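You operate a simulated robot arm through the tools that you are given. There is no shell and no other tool. Be economical: measure what you need, move in short steps, check, and stop when the job is done.

Carry out the task below with a simulated two-armed robot. There is one attempt and no reset: what you move stays moved.

## Task
Run the short belt at 6 m/min until a tray rests against the lowered gate, then stop it.
Fine: free the lock, switch on, lower the gate and reset before you start; leave the power on.

It is judged by the outcome, as a careful person would: the job done as asked, and still so three seconds after it is handed in. It fails if anything else is knocked over, pushed out of place, dropped, spilled or broken.

## Robot
Two 7-joint arms with fingered hands on one trunk that stands fixed in place. Base frame: the origin is at the foot of the trunk, x ahead of it, y to its left, z up; the work surface is at about z = 86. Readings come in cm, degrees, newtons and seconds.
The left shoulder is at [7, 17.2, 140.2], the right one opposite. Payload 5 kg a hand.
The TCP of each hand is the grasp point between the finger pads, 4.3 cm short of the fingertips. In the tool frame z runs along the fingers and y along their closing line. The gripper opens to 14.4 cm. The gripper's body begins 5 cm behind the TCP. The gripper is a hand of 5 fingers: y runs from the thumb to the fingers, the wrist lies at [-2.1, -12.4, -22.1] in the tool frame.
Orientation is that of the tool frame in the base frame, as [roll, pitch, yaw] about the fixed x, y, z axes, in that order (R = Rz(yaw) Ry(pitch) Rx(roll)). With the fingers straight down and the wrist toward the robot, the tool's x, y and z point along [0, 1, 0], [1, 0, 0] and [0, 0, -1] of the base frame.

## Interface
- The arms move only by the tool servo_tool. It takes "left_increments", "right_increments" or both (then of equal length, played together; a hand with none holds still); each is one flat list of numbers, 6 for each row, row after row: the shift along the tool's x, y, z in cm, then the turn, a rotation vector about the tool's x, y, z in degrees. In form: [tx, ty, tz, rx, ry, rz, tx, ty, tz, rx, ry, rz, ...]. A call has 1 to 12 rows; each row shifts and turns the commanded pose from where the row before left it, along the tool's axes as they then stand. Each row takes 0.2 s and may step no farther than 5 cm and 8.6 degrees from the row before; otherwise, the whole call is refused. A pose out of reach is approached as far as the arm can. The call stops where the force on the tool passes 70 N (or 10 N more than at its start, if that is more) or the arm is blocked; 0.2 s more then pass. In this call time passes only in rows, and 0.2 s behind the last. The reply holds the time, the measured pose of the TCP, the force on the tool along the base axes, the opening and the grip force, in the units named above and with some noise, with the torque about the TCP (base axes, N m) and any sound that the robot's microphone picked up.
- Cameras (640 x 400 px; columns grow to the right, rows downward): "scene" is now at [13.88, 1.87, 164.45]; the picture's right is [0.21, -0.98, 0.00], its down [-0.49, -0.11, -0.87] and it looks along [0.85, 0.18, -0.50] (base axes); focal length 214 px, centre (320, 200). "left" rides on the left gripper at [-8.6, -10.8, -16.8] in its tool frame; the picture's right is [-0.80, -0.28, 0.53], its down [0.54, -0.73, 0.42] and it looks along [0.27, 0.63, 0.73] (tool axes); focal length 275 px, centre (320, 200). "right" rides on the right gripper at [8.6, -10.8, -16.8] in its tool frame; the picture's right is [-0.80, 0.28, -0.53], its down [-0.54, -0.73, 0.42] and it looks along [-0.27, 0.63, 0.73] (tool axes); focal length 275 px, centre (320, 200). There is no depth. A picture from a camera that has moved, and an enlarged one, comes with that camera's place and axes in the base frame and with its lens.
- capture(camera): a new picture of that camera. The clock stands still meanwhile.
- move_column(by): slides the trunk up (or, below 0, down) by that many cm; the arms and the scene camera ride with it, the base frame stays. It gives what a move gives, with no picture.
- finger_targets(index, middle, ring, little, thumb_bend, thumb_turn, hand): sets how far each is bent, from 0 (flat) to 100 (curled in); at 30 the hand is open as for a grip, at 70 the pads meet at the TCP. One left out holds its place. A second passes; each finger stops where it meets its share of the squeeze, and holds until it gets a number again. It is the only way to open and close the hand. It gives what a move gives, with no picture; readings hold the bend of each and the force on index, middle, ring, little, thumb and palm. thumb_turn goes from beside the hand (0) to across from the fingers (100), as for a grip.
- aim_head(pan, tilt): turns the head with the scene camera to pan (to the left, within 86 degrees either way) and tilt (down, from -29 to 69), counted from straight ahead of the robot. It gives what a move gives.
- zoom(camera, box): a new picture of the part [left, top, right, bottom] of that camera's present view, enlarged. The clock stands still meanwhile.
- finish_job(): hands the job in; it is judged then, once.

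Go step by step. Nothing tells you positions but the pictures and the camera data: compare them with the known pose of the tool, close in by small moves and look again before you grip or let go. The budget is 120 turns and 94 pictures, counting those below and the enlarged ones. Unless the task says otherwise, let go and move clear before handing in, and close with one line.

The tools are called after "Request:" by a JSON object that holds its "name" and its "arguments". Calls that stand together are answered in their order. servo_tool: Moves the arms, as the interface text tells. Its arguments: {"type":"object","properties":{"left_increments":{"type":"array","items":{"type":"number"}},"right_increments":{"type":"array","items":{"type":"number"}}},"required":[]} The other tools are called the same way: move_column (by) slides the trunk up or down; finger_targets (index, middle, ring, little, thumb_bend, thumb_turn, hand) moves the fingers one by one; aim_head (pan, tilt) turns the head that bears the scene camera; capture (camera) takes a picture; zoom (camera, box) takes an enlarged picture of a part of a camera's view; finish_job () hands the job in.

At the start:

```text
time: 0.0
left_tool_pos: [56.2, 61.45, 153.11]
left_orientation: [-179.9, -0.1, 90.0]
left_contact_force: [0.0, 0.4, -1.2]
left_wrist_torque: [-0.02, -0.01, 0.02]
left_width: 14.33
left_finger_force: 0.0
left_shape: jaw
left_bend: [30.0, 30.0, 30.0, 30.0, 30.0, 98.0]
left_finger forces: [0.0, 0.0, 0.0, 0.0, 0.0, 0.0]
right_tool_pos: [59.35, 10.4, 153.29]
right_orientation: [-180.0, 0.1, 90.0]
right_contact_force: [0.2, -0.3, 0.3]
right_wrist_torque: [-0.02, 0.02, 0.0]
right_width: 14.37
right_finger_force: 0.2
right_shape: jaw
right_bend: [30.0, 30.0, 30.0, 30.0, 30.0, 98.0]
right_finger forces: [0.0, 0.0, 0.0, 0.1, 0.1, 0.0]
trunk travel left (down, up): [-50.0, 44.0]
head pan, tilt: [12.2, 30.0]
```

scene: 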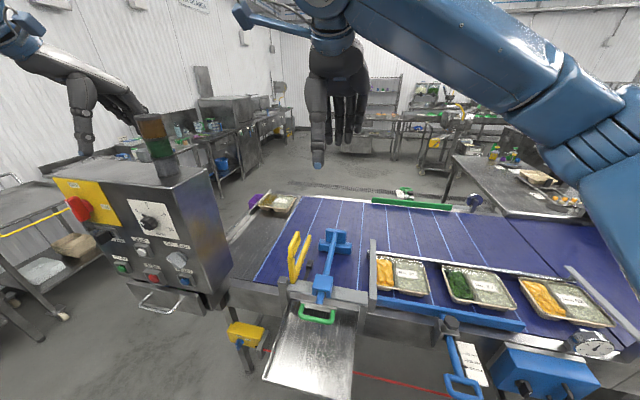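
right: 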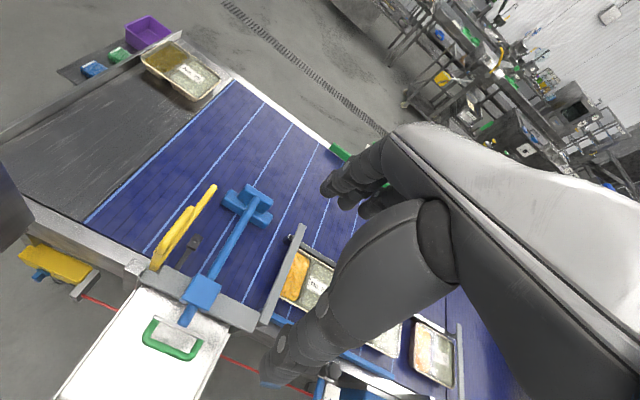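
left: 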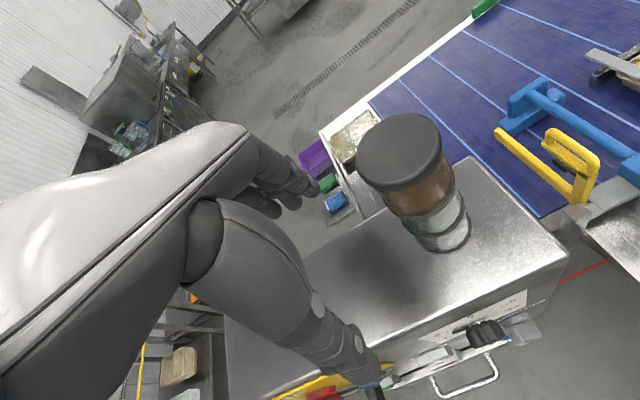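

I see a control cabinet on the left (red knob on yellow plate, rotary switch, buttons) and a blue belt with trays, levers and a gauge on the right. I zoom in on both to read labels.

Request:
{"name": "zoom", "arguments": {"camera": "scene", "box": [40, 160, 240, 320]}}

Request:
{"name": "zoom", "arguments": {"camera": "scene", "box": [220, 180, 420, 400]}}

Request:
{"name": "zoom", "arguments": {"camera": "scene", "box": [400, 240, 640, 400]}}

```text
2.50 times, centred on (140, 240) of scene
camera zoom: at [13.88, 1.87, 164.45], right [0.21, -0.98, 0.0], down [-0.49, -0.11, -0.87], along [0.85, 0.18, -0.5], focal length 536 px, centre (770, 100)
```

zoom: 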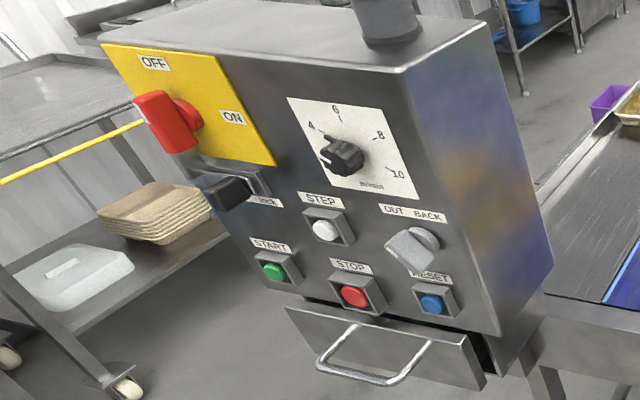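

```text
1.82 times, centred on (320, 290) of scene
camera zoom: at [13.88, 1.87, 164.45], right [0.21, -0.98, 0.0], down [-0.49, -0.11, -0.87], along [0.85, 0.18, -0.5], focal length 390 px, centre (320, 36)
```

zoom: 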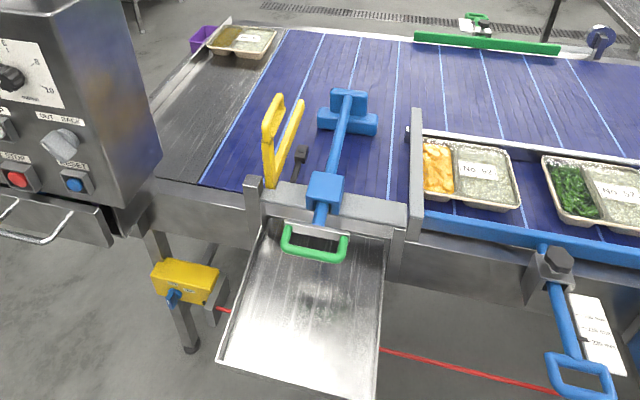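

```text
2.50 times, centred on (520, 320) of scene
camera zoom: at [13.88, 1.87, 164.45], right [0.21, -0.98, 0.0], down [-0.49, -0.11, -0.87], along [0.85, 0.18, -0.5], focal length 536 px, centre (-180, -100)
```

zoom: 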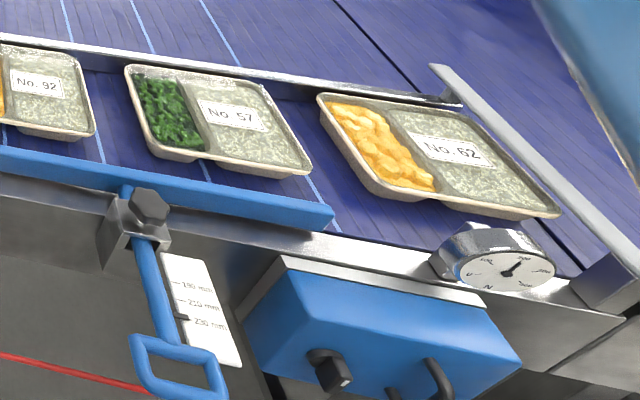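

I need to see the right side and the gate area, so I turn the head right and look down.

Request:
{"name": "aim_head", "arguments": {"pan": -30, "tilt": 45}}

Request:
{"name": "capture", "arguments": {"camera": "scene"}}

Request:
{"name": "zoom", "arguments": {"camera": "right", "box": [100, 160, 340, 320]}}

```text
time: 1.1
left_tool_pos: [56.25, 61.29, 153.17]
left_orientation: [180.0, 0.0, 89.9]
left_contact_force: [1.2, -0.4, 0.3]
left_wrist_torque: [-0.02, -0.01, 0.0]
left_width: 14.34
left_finger_force: 0.1
left_shape: jaw
left_bend: [30.0, 30.0, 30.0, 30.0, 30.0, 98.0]
left_finger forces: [0.0, 0.0, 0.0, 0.1, 0.0, 0.0]
right_tool_pos: [59.32, 10.27, 153.35]
right_orientation: [-180.0, 0.1, 90.0]
right_contact_force: [-0.2, 0.7, -0.3]
right_wrist_torque: [0.0, 0.01, 0.0]
right_width: 14.35
right_finger_force: 0.0
right_shape: jaw
right_bend: [30.0, 30.0, 30.0, 30.0, 30.0, 98.0]
right_finger forces: [0.0, 0.0, 0.0, 0.0, 0.1, 0.0]
trunk travel left (down, up): [-50.0, 44.0]
head pan, tilt: [-30.0, 45.0]
```

```text
87 pictures are left
camera scene: at [12.09, -4.1, 162.2], right [-0.5, -0.87, 0.0], down [-0.61, 0.35, -0.71], along [0.61, -0.35, -0.71], focal length 214 px, centre (320, 200)
```

scene: 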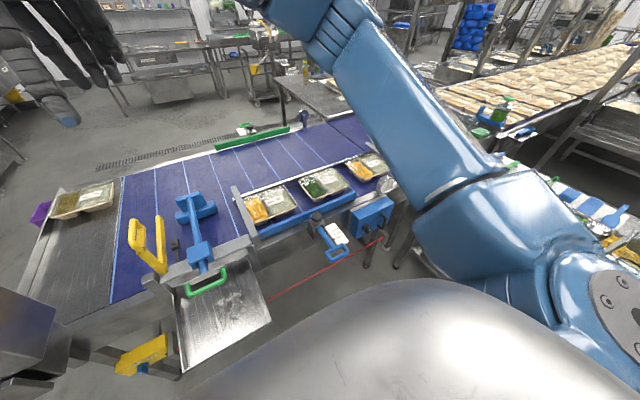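

```text
2.50 times, centred on (220, 240) of right
camera zoom: at [48.37, 18.96, 170.19], right [0.28, -0.8, 0.53], down [-0.73, -0.54, -0.42], along [0.63, -0.27, -0.73], focal length 688 px, centre (570, 100)
```

zoom: 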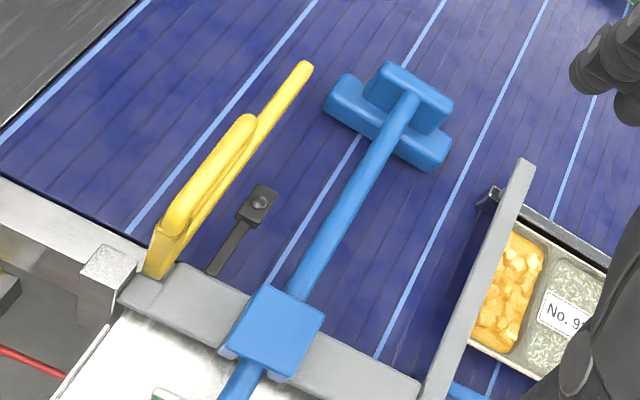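

The yellow swing arm with loop handle may be the gate; the grey bar in front of the trays also needs examining. Zooming in.

Request:
{"name": "zoom", "arguments": {"camera": "scene", "box": [100, 160, 260, 300]}}

Request:
{"name": "zoom", "arguments": {"camera": "scene", "box": [220, 120, 420, 280]}}

```text
2.86 times, centred on (180, 230) of scene
camera zoom: at [12.09, -4.1, 162.2], right [-0.5, -0.87, 0.0], down [-0.61, 0.35, -0.71], along [0.61, -0.35, -0.71], focal length 613 px, centre (720, 114)
```

zoom: 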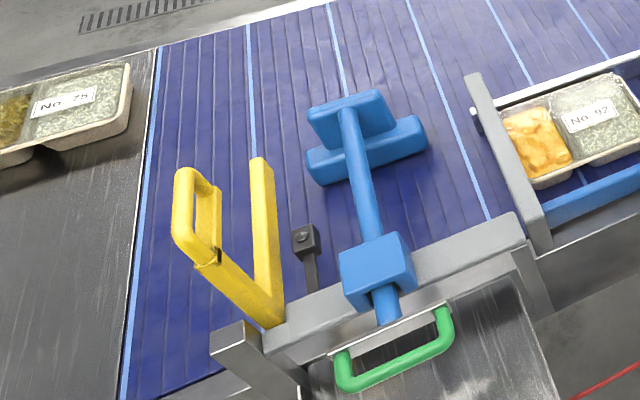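

```text
2.50 times, centred on (320, 200) of scene
camera zoom: at [12.09, -4.1, 162.2], right [-0.5, -0.87, 0.0], down [-0.61, 0.35, -0.71], along [0.61, -0.35, -0.71], focal length 536 px, centre (320, 200)
```

zoom: 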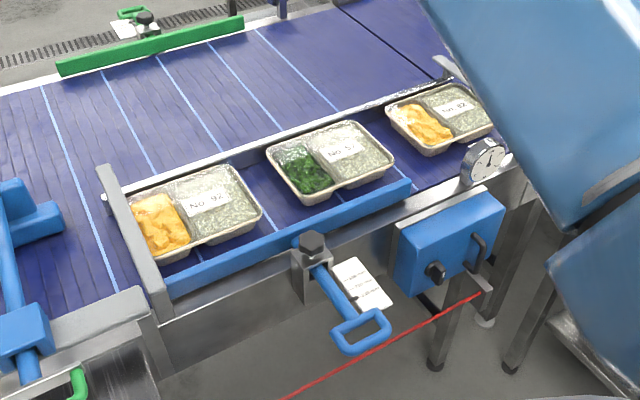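

Panel face sits roughly at x≈50, y 45–81, z 105–142; the yellow gate at y≈24.5 above the belt. I turn the head to the panel for precise readings.

Request:
{"name": "aim_head", "arguments": {"pan": 58, "tilt": 32}}

Request:
{"name": "capture", "arguments": {"camera": "scene"}}

```text
time: 2.7
left_tool_pos: [56.2, 61.44, 153.1]
left_orientation: [-180.0, 0.0, 90.0]
left_contact_force: [-0.1, 0.4, 0.3]
left_wrist_torque: [-0.01, 0.0, -0.02]
left_width: 14.35
left_finger_force: 0.1
left_shape: jaw
left_bend: [30.0, 30.0, 30.0, 30.0, 30.0, 98.0]
left_finger forces: [0.0, 0.0, 0.0, 0.0, 0.1, 0.0]
right_tool_pos: [59.27, 10.3, 153.33]
right_orientation: [-179.9, 0.0, 90.0]
right_contact_force: [0.2, -0.1, -0.1]
right_wrist_torque: [-0.04, 0.0, 0.02]
right_width: 14.36
right_finger_force: 0.2
right_shape: jaw
right_bend: [30.0, 30.0, 30.0, 30.0, 30.0, 98.0]
right_finger forces: [0.0, 0.0, 0.0, 0.0, 0.0, 0.0]
trunk travel left (down, up): [-50.0, 44.0]
head pan, tilt: [58.0, 32.0]
```

```text
83 pictures are left
camera scene: at [9.8, 7.55, 164.14], right [0.85, -0.53, 0.0], down [-0.28, -0.45, -0.85], along [0.45, 0.72, -0.53], focal length 214 px, centre (320, 200)
```

scene: 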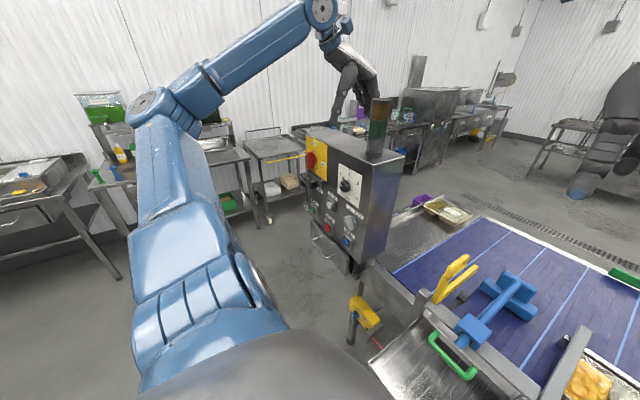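

Request:
{"name": "zoom", "arguments": {"camera": "scene", "box": [285, 120, 415, 280]}}

Request:
{"name": "zoom", "arguments": {"camera": "scene", "box": [400, 230, 560, 390]}}

```text
2.50 times, centred on (350, 200) of scene
camera zoom: at [9.8, 7.55, 164.14], right [0.85, -0.53, 0.0], down [-0.28, -0.45, -0.85], along [0.45, 0.72, -0.53], focal length 536 px, centre (245, 200)
```

zoom: 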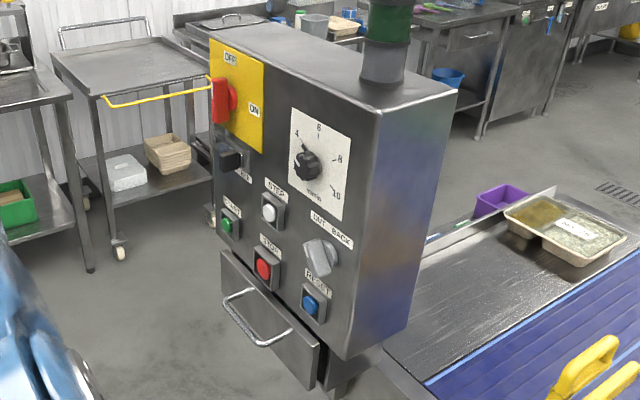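

```text
2.50 times, centred on (480, 310) of scene
camera zoom: at [9.8, 7.55, 164.14], right [0.85, -0.53, 0.0], down [-0.28, -0.45, -0.85], along [0.45, 0.72, -0.53], focal length 536 px, centre (-80, -75)
```

zoom: 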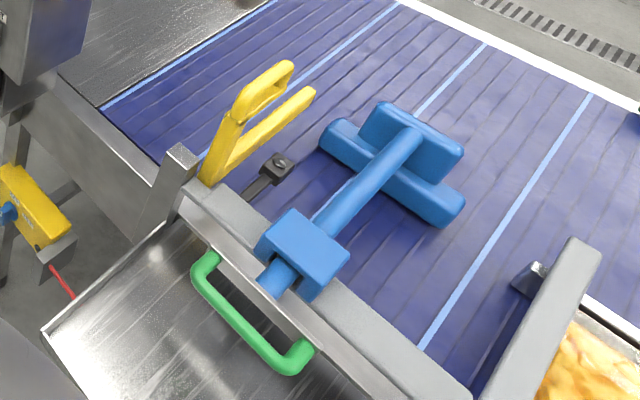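

Both views agree on the layout: START (y≈79.5, z≈107), STOP (68, 105), RESET (54, 107), dial (58, 130), power knob (≈73, 134). I bring the left hand back and turn it to point forward.

Request:
{"name": "servo_tool", "arguments": {"left_increments": [0, -4.5, 0, 0, 0, 0, 0, -4.5, 0, 0, 0, 0, 0, -4.5, 0, 0, 0, 0, 0, -4.5, 0, 0, 0, 0]}}

Request:
{"name": "servo_tool", "arguments": {"left_increments": [0, 0, 0, -8.2, 0, 0, 0, 0, 0, -8.2, 0, 0, 0, 0, 0, -8.2, 0, 0, 0, 0, 0, -8.2, 0, 0, 0, 0, 0, -8.2, 0, 0, 0, 0, 0, -8.2, 0, 0, 0, 0, 0, -8.2, 0, 0, 0, 0, 0, -8.2, 0, 0, 0, 0, 0, -8.2, 0, 0, 0, 0, 0, -8.2, 0, 0, 0, 0, 0, -8, 0, 0]}}

Request:
{"name": "finger_targets", "arguments": {"hand": "left", "index": 0, "middle": 100, "ring": 100, "little": 100, "thumb_bend": 100, "thumb_turn": 50}}

Request:
{"name": "capture", "arguments": {"camera": "left"}}

Request:
{"name": "capture", "arguments": {"camera": "scene"}}

```text
time: 3.9
left_tool_pos: [35.85, 60.53, 159.19]
left_orientation: [167.9, 0.1, 87.6]
left_contact_force: [0.5, 0.0, -0.6]
left_wrist_torque: [-0.04, -0.04, -0.01]
left_width: 14.4
left_finger_force: 0.2
left_shape: jaw
left_bend: [30.0, 30.0, 30.0, 30.0, 30.0, 98.0]
left_finger forces: [0.0, 0.0, 0.0, 0.0, 0.1, 0.0]
right_tool_pos: [59.0, 10.62, 153.38]
right_orientation: [179.9, 0.1, 90.0]
right_contact_force: [0.0, 0.4, 0.6]
right_wrist_torque: [-0.04, -0.04, 0.03]
right_width: 14.39
right_finger_force: 0.1
right_shape: jaw
right_bend: [30.0, 30.0, 30.0, 30.0, 30.0, 98.0]
right_finger forces: [0.0, 0.1, 0.0, 0.0, 0.1, 0.0]
trunk travel left (down, up): [-50.0, 44.0]
head pan, tilt: [58.0, 32.0]
stopped in row 4 (left hand): the arm was blocked; the commanded pose is now the measured one
```

```text
time: 6.3
left_tool_pos: [36.16, 60.24, 159.27]
left_orientation: [77.8, -0.1, 87.7]
left_contact_force: [0.6, 0.2, 0.8]
left_wrist_torque: [0.01, -0.01, 0.02]
left_width: 14.39
left_finger_force: 0.0
left_shape: jaw
left_bend: [30.0, 30.0, 30.0, 30.0, 30.0, 98.0]
left_finger forces: [0.1, 0.1, 0.0, 0.1, 0.0, 0.0]
right_tool_pos: [59.24, 10.3, 153.3]
right_orientation: [-180.0, 0.0, 90.0]
right_contact_force: [0.7, -0.3, -0.1]
right_wrist_torque: [0.03, 0.05, 0.0]
right_width: 14.36
right_finger_force: 0.1
right_shape: jaw
right_bend: [30.0, 30.0, 30.0, 30.0, 30.0, 98.0]
right_finger forces: [0.0, 0.0, 0.1, 0.1, 0.0, 0.0]
trunk travel left (down, up): [-50.0, 44.0]
head pan, tilt: [58.0, 32.0]
```

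```text
time: 7.3
left_tool_pos: [36.15, 60.22, 159.28]
left_orientation: [77.9, 0.0, 87.7]
left_contact_force: [-0.2, -0.3, -0.4]
left_wrist_torque: [-0.02, 0.01, -0.01]
left_width: 7.55
left_finger_force: 0.0
left_shape: fingers
left_bend: [0.0, 100.0, 100.0, 100.0, 100.0, 51.0]
left_finger forces: [0.1, 0.0, 0.0, 0.0, 0.0, 0.1]
right_tool_pos: [59.23, 10.25, 153.39]
right_orientation: [-180.0, 0.0, 89.9]
right_contact_force: [0.0, 0.0, 0.1]
right_wrist_torque: [-0.02, 0.03, -0.03]
right_width: 14.37
right_finger_force: 0.0
right_shape: jaw
right_bend: [30.0, 30.0, 30.0, 30.0, 30.0, 98.0]
right_finger forces: [0.0, 0.1, 0.1, 0.0, 0.0, 0.1]
trunk travel left (down, up): [-50.0, 44.0]
head pan, tilt: [58.0, 32.0]
```

```text
80 pictures are left
camera left: at [21.73, 52.29, 145.0], right [0.55, -0.82, -0.17], down [0.59, 0.52, -0.62], along [0.59, 0.24, 0.77], focal length 275 px, centre (320, 200)
```

left: 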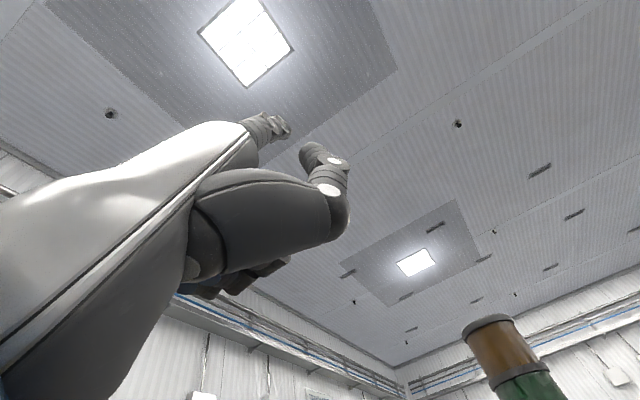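

```text
79 pictures are left
camera scene: at [9.77, 7.55, 164.14], right [0.85, -0.53, 0.0], down [-0.28, -0.45, -0.85], along [0.45, 0.72, -0.53], focal length 214 px, centre (320, 200)
```

scene: 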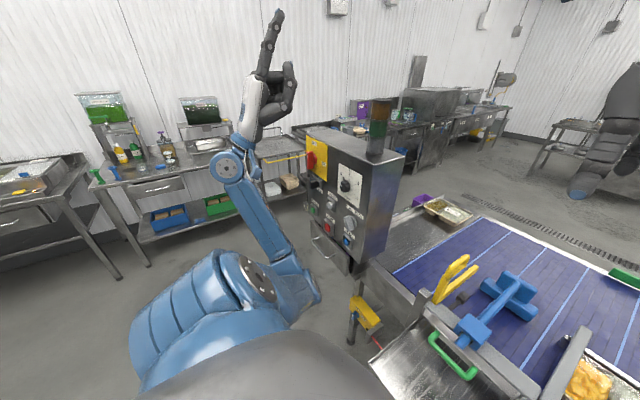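

The flat index actually points about 50° off the tool z toward +y, so I tilt the hand back about 62° so the index will point straight forward.

Request:
{"name": "servo_tool", "arguments": {"left_increments": [0, 0, 2, 7.75, 0, 0, 0, 0, 2, 7.75, 0, 0, 0, 0, 0, 7.75, 0, 0, 0, 0, 0, 7.75, 0, 0, 0, 0, 0, 7.75, 0, 0, 0, 0, 0, 7.75, 0, 0, 0, 0, 0, 7.75, 0, 0, 0, 0, 0, 7.75, 0, 0]}}

Request:
{"name": "capture", "arguments": {"camera": "left"}}

Request:
{"name": "capture", "arguments": {"camera": "scene"}}

```text
time: 9.1
left_tool_pos: [40.03, 59.98, 159.85]
left_orientation: [140.0, -0.1, 87.7]
left_contact_force: [0.7, -0.1, 0.0]
left_wrist_torque: [0.01, 0.01, 0.03]
left_width: 7.53
left_finger_force: 0.0
left_shape: fingers
left_bend: [0.0, 100.0, 100.0, 100.0, 100.0, 51.0]
left_finger forces: [0.1, 0.1, 0.0, 0.0, 0.0, 0.0]
right_tool_pos: [59.27, 10.23, 153.26]
right_orientation: [-180.0, 0.0, 90.0]
right_contact_force: [-0.2, -0.1, -0.1]
right_wrist_torque: [0.0, -0.04, 0.0]
right_width: 14.37
right_finger_force: 0.1
right_shape: jaw
right_bend: [30.0, 30.0, 30.0, 30.0, 30.0, 98.0]
right_finger forces: [0.0, 0.0, 0.1, 0.1, 0.0, 0.0]
trunk travel left (down, up): [-50.0, 44.0]
head pan, tilt: [58.0, 32.0]
```

```text
78 pictures are left
camera left: at [20.69, 52.19, 165.56], right [0.09, -0.8, -0.59], down [-0.26, 0.55, -0.79], along [0.96, 0.23, -0.16], focal length 275 px, centre (320, 200)
```

left: 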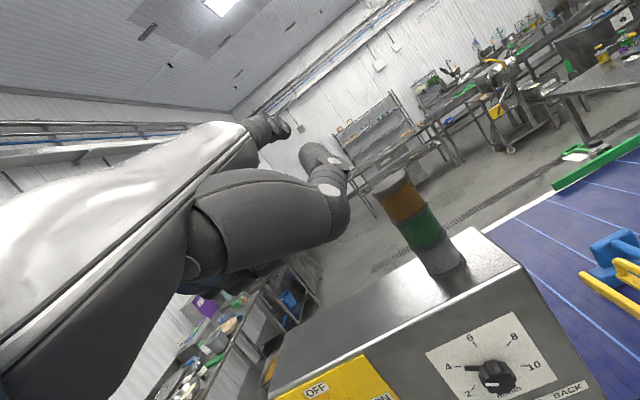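

```text
77 pictures are left
camera scene: at [9.8, 7.5, 164.13], right [0.85, -0.53, 0.0], down [-0.28, -0.45, -0.85], along [0.45, 0.72, -0.53], focal length 214 px, centre (320, 200)
```

scene: 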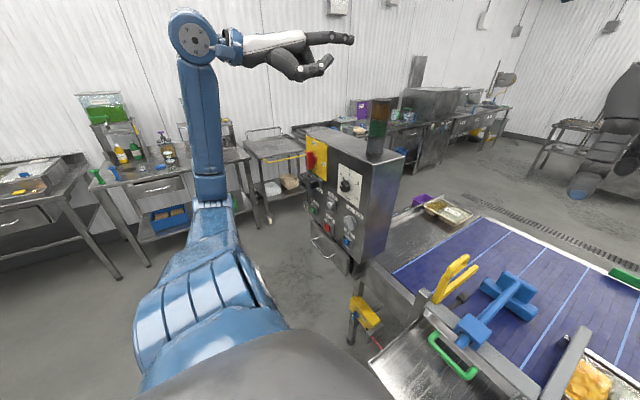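

The index tip is at TCP + (10.1, −2.5, 9.4). I zoom on the panel from the left camera for the dial and knob state.

Request:
{"name": "servo_tool", "arguments": {"left_increments": [0, -2, 2.4, 0, 0, 0, 0, -2, 2.4, 0, 0, 0, 0, -2, 2.4, 0, 0, 0, 0, -2, 2.4, 0, 0, 0, 0, -2, 2.4, 0, 0, 0, 0, -2, 2.4, 0, 0, 0]}}

Request:
{"name": "capture", "arguments": {"camera": "left"}}

```text
time: 10.5
left_tool_pos: [40.08, 60.05, 141.23]
left_orientation: [139.7, -0.1, 87.8]
left_contact_force: [0.1, -0.7, -0.6]
left_wrist_torque: [0.01, 0.03, 0.0]
left_width: 7.53
left_finger_force: 0.1
left_shape: fingers
left_bend: [0.0, 100.0, 100.0, 100.0, 100.0, 51.0]
left_finger forces: [0.1, 0.0, 0.0, 0.0, 0.0, 0.0]
right_tool_pos: [59.26, 10.4, 153.35]
right_orientation: [180.0, 0.0, 90.0]
right_contact_force: [-0.8, -1.3, 0.6]
right_wrist_torque: [-0.02, 0.02, 0.01]
right_width: 14.35
right_finger_force: 0.1
right_shape: jaw
right_bend: [30.0, 30.0, 30.0, 30.0, 30.0, 98.0]
right_finger forces: [0.1, 0.0, 0.0, 0.0, 0.0, 0.1]
trunk travel left (down, up): [-50.0, 44.0]
head pan, tilt: [58.0, 32.0]
```

```text
76 pictures are left
camera left: at [20.79, 52.27, 146.78], right [0.1, -0.8, -0.59], down [-0.26, 0.55, -0.79], along [0.96, 0.23, -0.15], focal length 275 px, centre (320, 200)
```

left: 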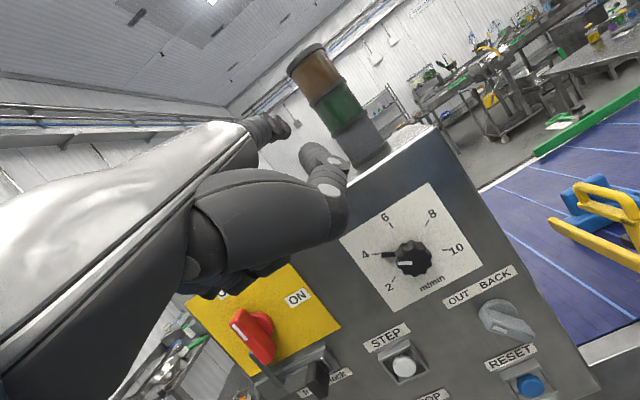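

Request:
{"name": "zoom", "arguments": {"camera": "left", "box": [180, 260, 360, 400]}}

Request:
{"name": "zoom", "arguments": {"camera": "left", "box": [340, 180, 600, 400]}}

```text
2.86 times, centred on (270, 330) of left
camera zoom: at [20.79, 52.27, 146.78], right [0.1, -0.8, -0.59], down [-0.26, 0.55, -0.79], along [0.96, 0.23, -0.15], focal length 786 px, centre (463, -171)
```

zoom: 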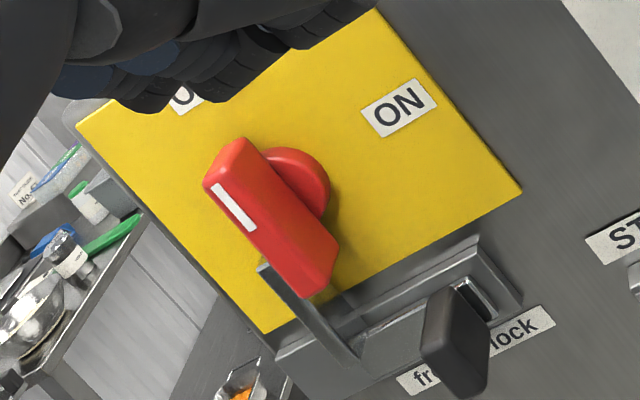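

```text
1.82 times, centred on (470, 290) of left
camera zoom: at [20.79, 52.27, 146.78], right [0.1, -0.8, -0.59], down [-0.26, 0.55, -0.79], along [0.96, 0.23, -0.15], focal length 500 px, centre (47, 36)
```

zoom: 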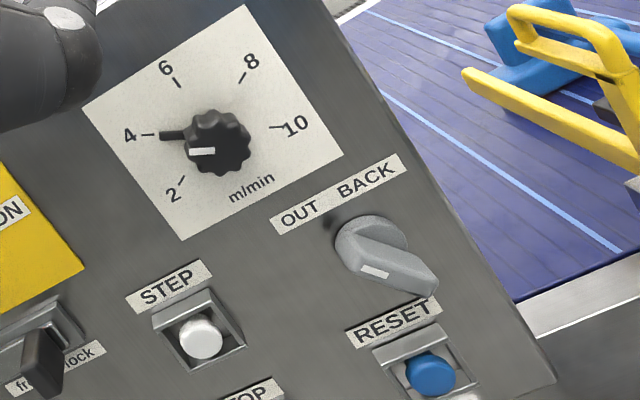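

Power handle is vertical at OFF (centre ≈ y 74.5, z 134), the lock grip sits by "lock" at ≈ (47.5, 71.5, 125), dial at 4, direction on OUT. I back off and go down to bring the index right of the lock grip.

Request:
{"name": "servo_tool", "arguments": {"left_increments": [0, -3.06, -2.57, 0, 1.4, -1.7, 0, -3.06, -2.57, 0, 0, 0, 2, -2.57, 3.06, 0, 0, 0, 2, -2.57, 3.06, 0, 0, 0, 2, -2.57, 3.06, 0, 0, 0, 2, -2.57, 3.06, 0, 0, 0, 2, -2.57, 3.06, 0, 0, 0, 0, -2.57, 3.06, 0, 0, 0]}}

Request:
{"name": "capture", "arguments": {"camera": "left"}}

Request:
{"name": "capture", "arguments": {"camera": "scene"}}

```text
time: 12.3
left_tool_pos: [32.14, 70.47, 117.1]
left_orientation: [139.8, -0.1, 90.0]
left_contact_force: [0.4, 0.5, -0.4]
left_wrist_torque: [0.03, 0.04, 0.02]
left_width: 7.53
left_finger_force: 0.1
left_shape: fingers
left_bend: [0.0, 100.0, 100.0, 100.0, 100.0, 51.0]
left_finger forces: [0.0, 0.0, 0.0, 0.0, 0.1, 0.1]
right_tool_pos: [59.18, 10.28, 153.45]
right_orientation: [180.0, -0.1, 90.0]
right_contact_force: [-0.5, 0.1, 0.3]
right_wrist_torque: [0.01, -0.02, -0.02]
right_width: 14.37
right_finger_force: 0.1
right_shape: jaw
right_bend: [30.0, 30.0, 30.0, 30.0, 30.0, 98.0]
right_finger forces: [0.1, 0.0, 0.1, 0.0, 0.0, 0.1]
trunk travel left (down, up): [-50.0, 44.0]
head pan, tilt: [58.0, 32.0]
```

```text
73 pictures are left
camera left: at [13.08, 61.84, 122.68], right [0.13, -0.8, -0.59], down [-0.28, 0.54, -0.79], along [0.95, 0.27, -0.15], focal length 275 px, centre (320, 200)
```

left: 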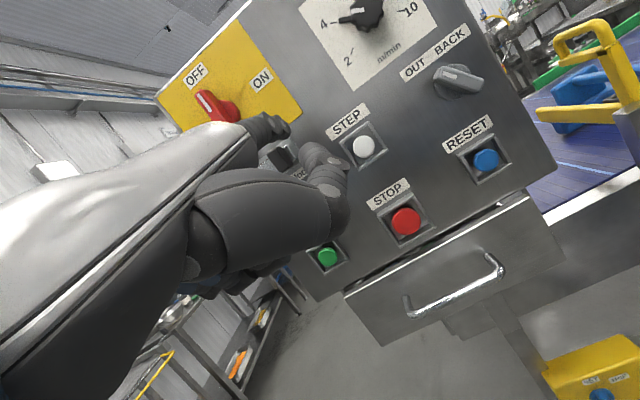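

```text
72 pictures are left
camera scene: at [9.69, 7.51, 164.16], right [0.85, -0.53, 0.0], down [-0.28, -0.45, -0.85], along [0.45, 0.72, -0.53], focal length 214 px, centre (320, 200)
```

scene: 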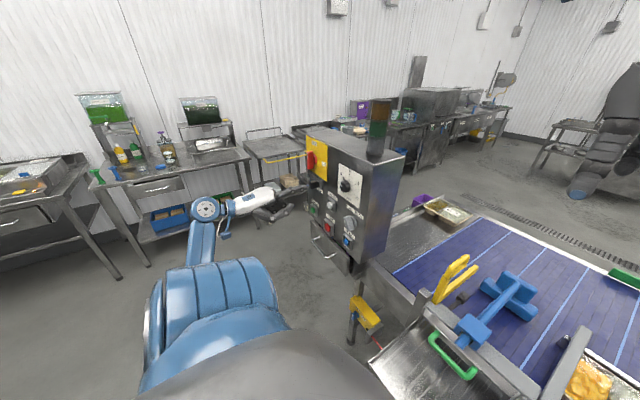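

Request:
{"name": "zoom", "arguments": {"camera": "left", "box": [180, 60, 340, 200]}}

Request:
{"name": "zoom", "arguments": {"camera": "scene", "box": [260, 130, 400, 270]}}

Request:
{"name": "zoom", "arguments": {"camera": "left", "box": [300, 0, 540, 180]}}

```text
2.86 times, centred on (260, 130) of left
camera zoom: at [13.08, 61.84, 122.68], right [0.13, -0.8, -0.59], down [-0.28, 0.54, -0.79], along [0.95, 0.27, -0.15], focal length 786 px, centre (491, 400)
```

zoom: 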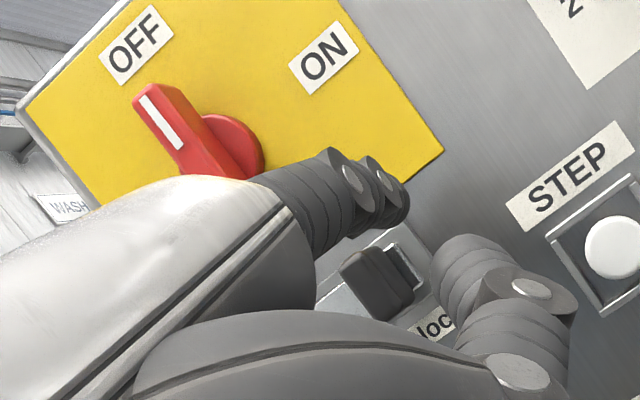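

```text
2.86 times, centred on (330, 200) of scene
camera zoom: at [9.69, 7.51, 164.16], right [0.85, -0.53, 0.0], down [-0.28, -0.45, -0.85], along [0.45, 0.72, -0.53], focal length 613 px, centre (291, 200)
```

zoom: 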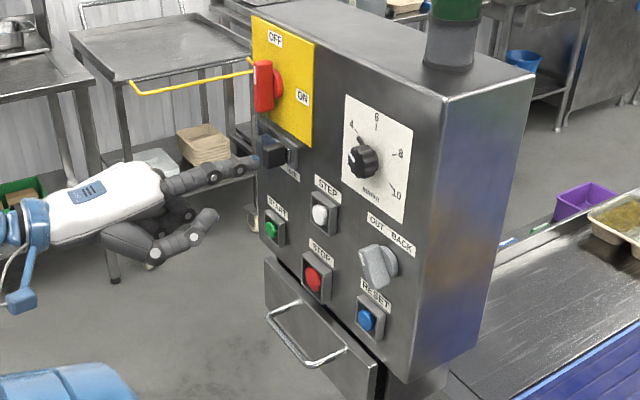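

```text
2.22 times, centred on (420, 90) of left
camera zoom: at [13.08, 61.84, 122.68], right [0.13, -0.8, -0.59], down [-0.28, 0.54, -0.79], along [0.95, 0.27, -0.15], focal length 612 px, centre (98, 444)
```

zoom: 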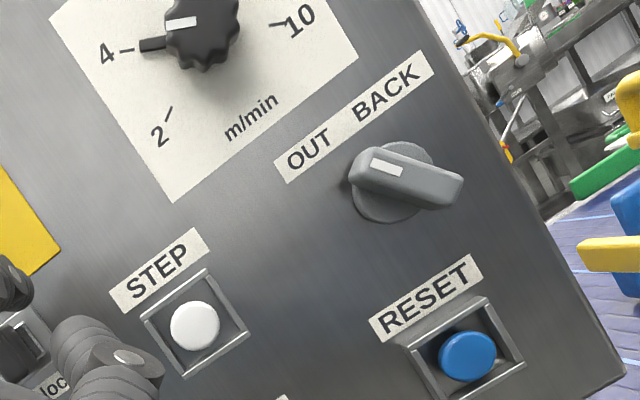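

The index tip is at (42.7, 68.4, 126.5), right-hand of the lock grip (46.8, 73, 125). I tuck the thumb, then slide in beside the grip.

Request:
{"name": "finger_targets", "arguments": {"hand": "left", "thumb_turn": 100, "thumb_bend": 100}}

Request:
{"name": "servo_tool", "arguments": {"left_increments": [0, -1, 1.15, 0, 0, 0, 0, 1.53, 1.29, 0, 0, 0, 0, 1.53, 1.29, 0, 0, 0, 0, 1.53, 1.29, 0, 0, 0]}}

Request:
{"name": "zoom", "arguments": {"camera": "left", "box": [180, 60, 380, 260]}}

Request:
{"name": "zoom", "arguments": {"camera": "scene", "box": [260, 130, 400, 270]}}

```text
time: 13.3
left_tool_pos: [32.19, 70.39, 116.94]
left_orientation: [139.9, 0.0, 89.8]
left_contact_force: [0.3, 0.3, 0.1]
left_wrist_torque: [0.0, -0.01, 0.0]
left_width: 7.08
left_finger_force: 0.1
left_shape: fingers
left_bend: [0.0, 100.0, 100.0, 100.0, 100.0, 100.0]
left_finger forces: [0.0, 0.0, 0.0, 0.1, 0.0, 0.0]
right_tool_pos: [59.27, 10.31, 153.28]
right_orientation: [179.9, 0.0, 90.0]
right_contact_force: [-0.5, 1.0, -0.8]
right_wrist_torque: [0.01, 0.02, 0.0]
right_width: 14.39
right_finger_force: 0.1
right_shape: jaw
right_bend: [30.0, 30.0, 30.0, 30.0, 30.0, 98.0]
right_finger forces: [0.0, 0.0, 0.0, 0.0, 0.0, 0.0]
trunk travel left (down, up): [-50.0, 44.0]
head pan, tilt: [58.0, 32.0]
```

```text
time: 14.3
left_tool_pos: [38.37, 70.49, 115.53]
left_orientation: [139.9, 0.0, 90.0]
left_contact_force: [-0.5, 0.6, -0.2]
left_wrist_torque: [0.02, -0.02, -0.03]
left_width: 7.1
left_finger_force: 0.1
left_shape: fingers
left_bend: [0.0, 100.0, 100.0, 100.0, 100.0, 100.0]
left_finger forces: [0.0, 0.0, 0.0, 0.1, 0.0, 0.0]
right_tool_pos: [59.25, 10.29, 153.39]
right_orientation: [179.9, 0.0, 90.0]
right_contact_force: [-0.3, -0.3, 0.3]
right_wrist_torque: [0.01, 0.01, -0.02]
right_width: 14.38
right_finger_force: 0.0
right_shape: jaw
right_bend: [30.0, 30.0, 30.0, 30.0, 30.0, 98.0]
right_finger forces: [0.1, 0.0, 0.0, 0.0, 0.1, 0.0]
trunk travel left (down, up): [-50.0, 44.0]
head pan, tilt: [58.0, 32.0]
```

```text
2.00 times, centred on (280, 160) of left
camera zoom: at [19.28, 61.86, 121.22], right [0.13, -0.8, -0.59], down [-0.28, 0.54, -0.79], along [0.95, 0.27, -0.16], focal length 551 px, centre (400, 280)
```

zoom: 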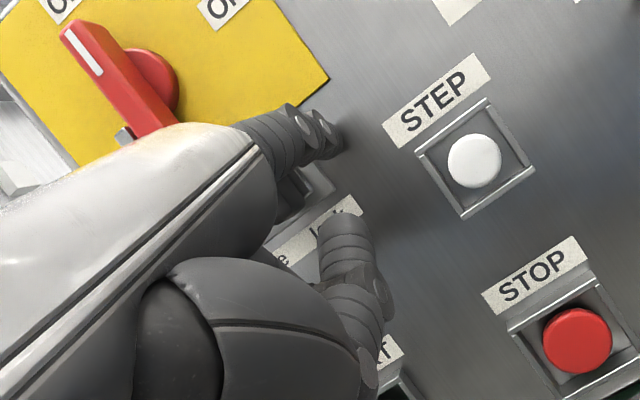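

```text
2.86 times, centred on (330, 200) of scene
camera zoom: at [9.81, 7.57, 164.14], right [0.85, -0.53, 0.0], down [-0.28, -0.45, -0.85], along [0.45, 0.72, -0.53], focal length 613 px, centre (291, 200)
```

zoom: 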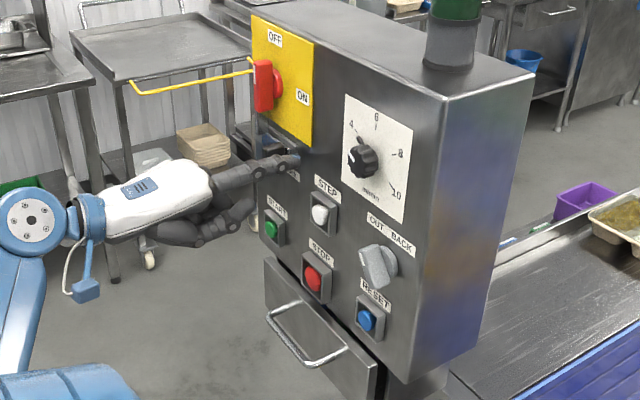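

The finger is to the right of the grip. I now push it left in small steps.

Request:
{"name": "servo_tool", "arguments": {"left_increments": [1, 0, 0, 0, 0, 0, 1, 0, 0, 0, 0, 0, 1, 0, 0, 0, 0, 0, 1, 0, 0, 0, 0, 0, 1, 0, 0, 0, 0, 0]}}

Request:
{"name": "zoom", "arguments": {"camera": "left", "box": [180, 60, 380, 260]}}

Request:
{"name": "zoom", "arguments": {"camera": "scene", "box": [280, 130, 360, 210]}}

```text
time: 15.5
left_tool_pos: [38.13, 75.36, 115.6]
left_orientation: [140.0, 0.1, 89.9]
left_contact_force: [0.7, 0.0, 0.8]
left_wrist_torque: [-0.01, -0.04, -0.02]
left_width: 7.05
left_finger_force: 0.0
left_shape: fingers
left_bend: [0.0, 100.0, 100.0, 100.0, 100.0, 100.0]
left_finger forces: [0.0, 0.0, 0.1, 0.1, 0.0, 0.0]
right_tool_pos: [59.23, 10.42, 153.41]
right_orientation: [179.9, 0.0, 89.9]
right_contact_force: [-0.4, 0.2, 0.8]
right_wrist_torque: [0.0, 0.0, -0.02]
right_width: 14.39
right_finger_force: 0.1
right_shape: jaw
right_bend: [30.0, 30.0, 30.0, 30.0, 30.0, 98.0]
right_finger forces: [0.1, 0.1, 0.1, 0.0, 0.0, 0.0]
trunk travel left (down, up): [-50.0, 44.0]
head pan, tilt: [58.0, 32.0]
```

```text
2.00 times, centred on (280, 160) of left
camera zoom: at [19.12, 66.82, 121.26], right [0.13, -0.8, -0.59], down [-0.28, 0.54, -0.79], along [0.95, 0.27, -0.16], focal length 551 px, centre (400, 280)
```

zoom: 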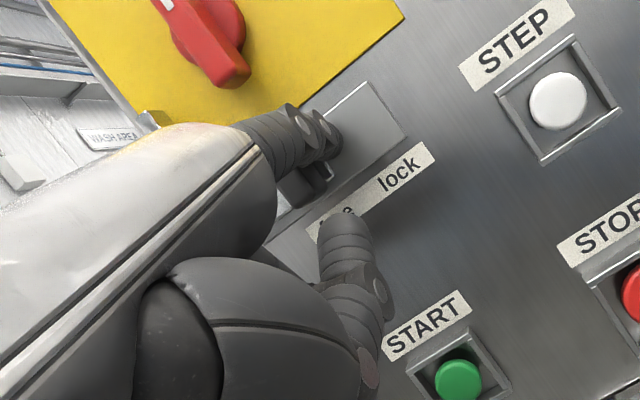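

```text
5.00 times, centred on (320, 170) of scene
camera zoom: at [9.78, 7.61, 164.14], right [0.85, -0.53, 0.0], down [-0.28, -0.45, -0.85], along [0.45, 0.72, -0.53], focal length 1072 px, centre (320, 350)
```

zoom: 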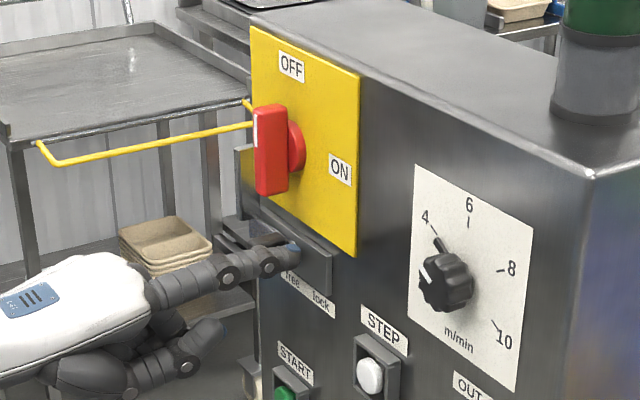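

The grip has moved to "free"; I push a little further to find the end stop.

Request:
{"name": "servo_tool", "arguments": {"left_increments": [0.6, 0, 0, 0, 0, 0, 0.6, 0, 0, 0, 0, 0]}}

Request:
{"name": "servo_tool", "arguments": {"left_increments": [-1.5, 0, 0, 0, 0, 0, 0, -2.3, -1.93, 0, 0, 0, 0, -2.3, -1.93, 0, 0, 0, -4, 0, 0, 0, 0, 0]}}

Request:
{"name": "zoom", "arguments": {"camera": "left", "box": [140, 20, 380, 200]}}

Request:
{"name": "zoom", "arguments": {"camera": "scene", "box": [280, 130, 360, 210]}}

```text
time: 16.1
left_tool_pos: [38.04, 76.38, 115.54]
left_orientation: [139.9, 0.0, 89.8]
left_contact_force: [-0.8, -5.3, -0.3]
left_wrist_torque: [0.49, -0.11, -0.56]
left_width: 7.07
left_finger_force: 2.8
left_shape: fingers
left_bend: [0.0, 100.0, 100.0, 100.0, 100.0, 100.0]
left_finger forces: [5.5, 0.0, 0.1, 0.0, 0.1, 0.1]
right_tool_pos: [59.22, 10.2, 153.49]
right_orientation: [-180.0, 0.0, 89.9]
right_contact_force: [0.0, -0.1, -0.2]
right_wrist_torque: [0.04, -0.02, 0.02]
right_width: 14.39
right_finger_force: 0.0
right_shape: jaw
right_bend: [30.0, 30.0, 30.0, 30.0, 30.0, 98.0]
right_finger forces: [0.0, 0.1, 0.0, 0.1, 0.0, 0.0]
trunk travel left (down, up): [-50.0, 44.0]
head pan, tilt: [58.0, 32.0]
```

```text
time: 17.1
left_tool_pos: [32.08, 70.74, 115.7]
left_orientation: [139.9, -0.1, 89.9]
left_contact_force: [-0.2, 0.2, 0.4]
left_wrist_torque: [0.08, 0.07, 0.03]
left_width: 7.1
left_finger_force: 0.0
left_shape: fingers
left_bend: [0.0, 100.0, 100.0, 100.0, 100.0, 100.0]
left_finger forces: [0.1, 0.1, 0.0, 0.1, 0.0, 0.0]
right_tool_pos: [59.3, 10.0, 153.38]
right_orientation: [-180.0, -0.1, 89.9]
right_contact_force: [1.2, -1.5, -0.4]
right_wrist_torque: [0.09, 0.0, 0.0]
right_width: 14.38
right_finger_force: 0.0
right_shape: jaw
right_bend: [30.0, 30.0, 30.0, 30.0, 30.0, 98.0]
right_finger forces: [0.1, 0.0, 0.0, 0.0, 0.0, 0.0]
trunk travel left (down, up): [-50.0, 44.0]
head pan, tilt: [58.0, 32.0]
```

```text
2.22 times, centred on (260, 110) of left
camera zoom: at [13.02, 62.16, 121.38], right [0.13, -0.8, -0.59], down [-0.28, 0.54, -0.79], along [0.95, 0.27, -0.16], focal length 612 px, centre (453, 400)
```

zoom: 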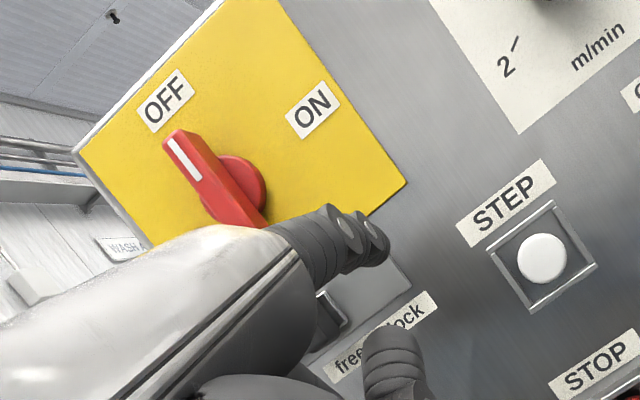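

```text
5.00 times, centred on (320, 170) of scene
camera zoom: at [9.83, 7.29, 164.15], right [0.85, -0.53, 0.0], down [-0.28, -0.45, -0.85], along [0.45, 0.72, -0.53], focal length 1072 px, centre (320, 350)
```

zoom: 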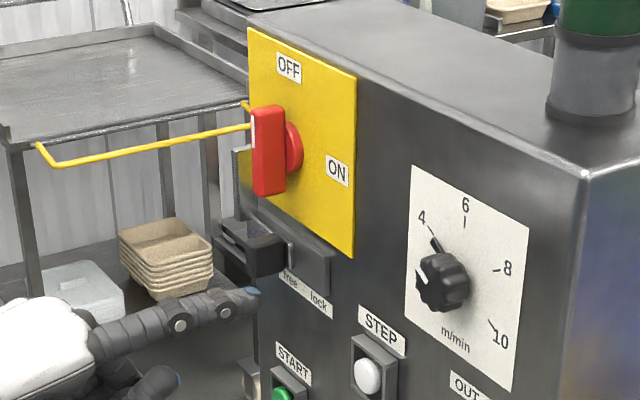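

Lock is free. Handle centre is about (y 75.6, z 133.3), half-length 3.3; I place the index on its left side near the top.

Request:
{"name": "servo_tool", "arguments": {"left_increments": [3.27, 2.27, -2.71, 0, 0, 0, 3.27, 2.27, -2.71, 0, 0, 0, 3.27, 2.27, -2.71, 0, 0, 0, 0, 2.41, 2.03, 0, 0, 0, 0, 2.41, 2.03, 0, 0, 0]}}

Request:
{"name": "zoom", "arguments": {"camera": "left", "box": [180, 20, 420, 200]}}

Request:
{"name": "zoom", "arguments": {"camera": "scene", "box": [280, 110, 360, 190]}}

```text
time: 18.3
left_tool_pos: [38.65, 80.81, 126.21]
left_orientation: [139.9, 0.0, 90.0]
left_contact_force: [-0.2, 0.6, 0.4]
left_wrist_torque: [-0.01, 0.01, 0.0]
left_width: 7.1
left_finger_force: 0.1
left_shape: fingers
left_bend: [0.0, 100.0, 100.0, 100.0, 100.0, 100.0]
left_finger forces: [0.0, 0.0, 0.1, 0.0, 0.0, 0.0]
right_tool_pos: [59.42, 10.37, 153.28]
right_orientation: [-179.9, 0.0, 90.1]
right_contact_force: [0.6, 0.0, -0.6]
right_wrist_torque: [-0.01, 0.07, 0.0]
right_width: 14.36
right_finger_force: 0.0
right_shape: jaw
right_bend: [30.0, 30.0, 30.0, 30.0, 30.0, 98.0]
right_finger forces: [0.0, 0.0, 0.0, 0.1, 0.0, 0.0]
trunk travel left (down, up): [-50.0, 44.0]
head pan, tilt: [58.0, 32.0]
```

```text
2.22 times, centred on (300, 110) of left
camera zoom: at [19.58, 72.35, 131.8], right [0.13, -0.8, -0.59], down [-0.28, 0.54, -0.79], along [0.95, 0.27, -0.16], focal length 612 px, centre (364, 400)
```

zoom: 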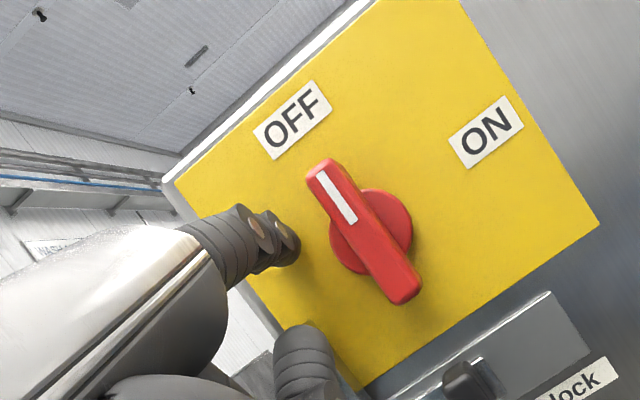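

```text
5.00 times, centred on (320, 150) of scene
camera zoom: at [9.97, 7.56, 164.13], right [0.85, -0.53, 0.0], down [-0.28, -0.45, -0.85], along [0.45, 0.72, -0.53], focal length 1072 px, centre (320, 450)
```

zoom: 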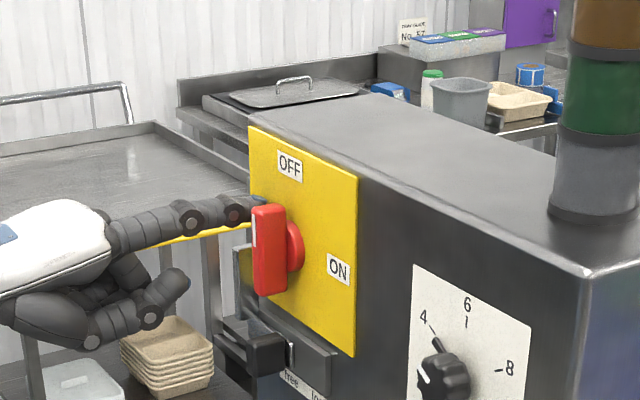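

The finger is about 3.5 cm left of the handle and half-way up; I raise 1 cm and sweep it clockwise along an arc.

Request:
{"name": "servo_tool", "arguments": {"left_increments": [0, 0.64, -0.77, 0, 0, 0, -1.7, 0, 0, 0, 0, 0, -0.77, 0.177, -0.21, 0, 0, 0, -0.77, 0.177, -0.21, 0, 0, 0, -0.8, -0.093, 0.111, 0, 0, 0, -0.8, -0.093, 0.111, 0, 0, 0, -0.62, -0.34, 0.406, 0, 0, 0, -0.62, -0.34, 0.406, 0, 0, 0]}}

Request:
{"name": "zoom", "arguments": {"camera": "left", "box": [180, 20, 420, 200]}}

Request:
{"name": "zoom", "arguments": {"camera": "scene", "box": [280, 100, 400, 190]}}

```text
time: 20.1
left_tool_pos: [38.6, 74.66, 126.39]
left_orientation: [139.9, -0.1, 89.9]
left_contact_force: [0.2, 0.3, 0.3]
left_wrist_torque: [0.01, 0.03, -0.03]
left_width: 7.1
left_finger_force: 0.0
left_shape: fingers
left_bend: [0.0, 100.0, 100.0, 100.0, 100.0, 100.0]
left_finger forces: [0.0, 0.1, 0.0, 0.0, 0.0, 0.1]
right_tool_pos: [59.14, 10.23, 153.37]
right_orientation: [-180.0, 0.0, 90.0]
right_contact_force: [0.1, 0.5, 0.6]
right_wrist_torque: [0.0, 0.04, -0.02]
right_width: 14.37
right_finger_force: 0.2
right_shape: jaw
right_bend: [30.0, 30.0, 30.0, 30.0, 30.0, 98.0]
right_finger forces: [0.1, 0.0, 0.1, 0.0, 0.1, 0.0]
trunk travel left (down, up): [-50.0, 44.0]
head pan, tilt: [58.0, 32.0]
```

```text
2.22 times, centred on (300, 110) of left
camera zoom: at [19.55, 66.11, 132.11], right [0.12, -0.8, -0.59], down [-0.28, 0.54, -0.79], along [0.95, 0.27, -0.16], focal length 612 px, centre (364, 400)
```

zoom: 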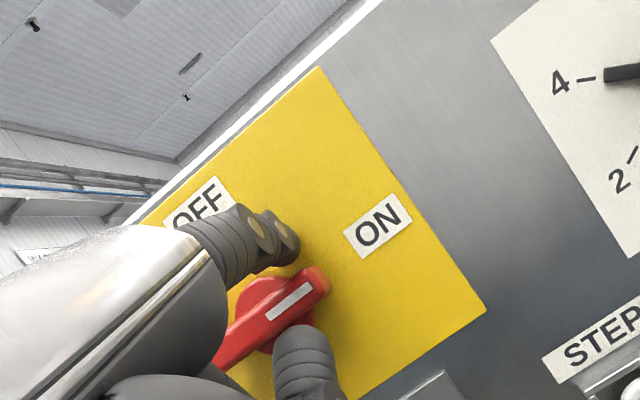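

```text
4.44 times, centred on (340, 145) of scene
camera zoom: at [9.79, 7.5, 164.14], right [0.85, -0.53, 0.0], down [-0.28, -0.45, -0.85], along [0.45, 0.72, -0.53], focal length 953 px, centre (231, 444)
```

zoom: 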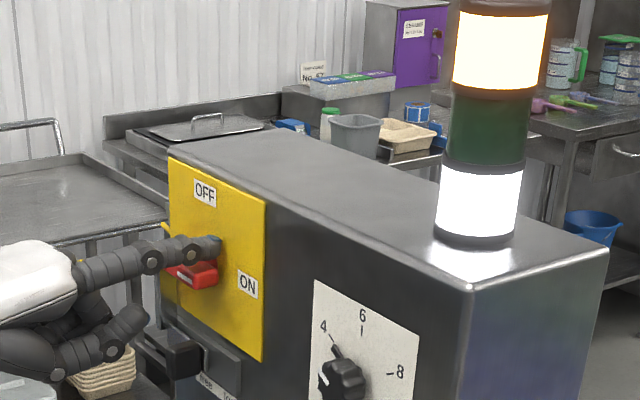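

Power is on (white and amber lamps lit). Next the speed dial: it must turn clockwise about 60° from 4 to 6; I back off and move near the dial for a look.

Request:
{"name": "servo_tool", "arguments": {"left_increments": [0, 0.64, -0.77, 0, 0, 0, 0, -2.3, -1.93, 0, 0, 0, 0, -2.3, -1.93, 0, 0, 0, -4, 0, 0, 0, 0, 0, -4, -1.9, 2.3, 0, 0, 0, 0, -1.9, 2.3, 0, 0, 0]}}

Request:
{"name": "zoom", "arguments": {"camera": "left", "box": [220, 20, 460, 200]}}

Request:
{"name": "zoom", "arguments": {"camera": "scene", "box": [310, 150, 390, 220]}}

```text
time: 21.5
left_tool_pos: [32.41, 66.76, 121.32]
left_orientation: [139.8, 0.0, 90.0]
left_contact_force: [0.4, 1.3, -0.2]
left_wrist_torque: [-0.06, -0.03, -0.02]
left_width: 7.09
left_finger_force: 0.0
left_shape: fingers
left_bend: [0.0, 100.0, 100.0, 100.0, 100.0, 100.0]
left_finger forces: [0.1, 0.1, 0.0, 0.0, 0.0, 0.0]
right_tool_pos: [59.24, 10.46, 153.45]
right_orientation: [-180.0, 0.0, 90.0]
right_contact_force: [0.8, 0.9, -0.3]
right_wrist_torque: [-0.01, -0.02, 0.03]
right_width: 14.35
right_finger_force: 0.1
right_shape: jaw
right_bend: [30.0, 30.0, 30.0, 30.0, 30.0, 98.0]
right_finger forces: [0.0, 0.0, 0.0, 0.0, 0.0, 0.1]
trunk travel left (down, up): [-50.0, 44.0]
head pan, tilt: [58.0, 32.0]
```

```text
2.22 times, centred on (340, 110) of left
camera zoom: at [13.51, 58.23, 127.02], right [0.13, -0.8, -0.59], down [-0.28, 0.54, -0.79], along [0.95, 0.27, -0.16], focal length 612 px, centre (276, 400)
```

zoom: 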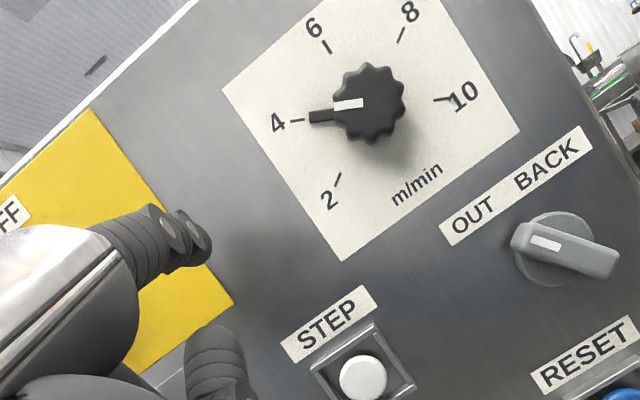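

```text
5.71 times, centred on (350, 185) of scene
camera zoom: at [9.73, 7.67, 164.15], right [0.85, -0.53, 0.0], down [-0.28, -0.45, -0.85], along [0.45, 0.72, -0.53], focal length 1226 px, centre (149, 286)
```

zoom: 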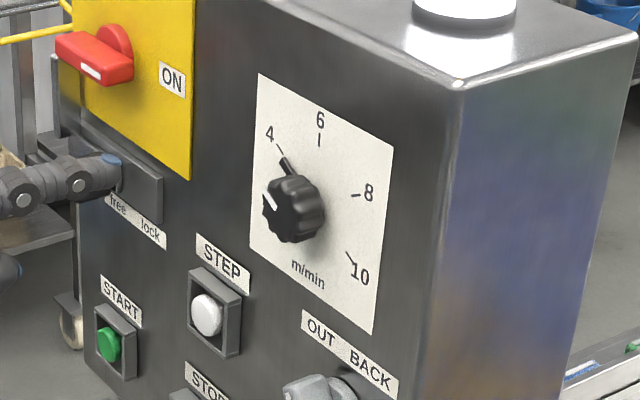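

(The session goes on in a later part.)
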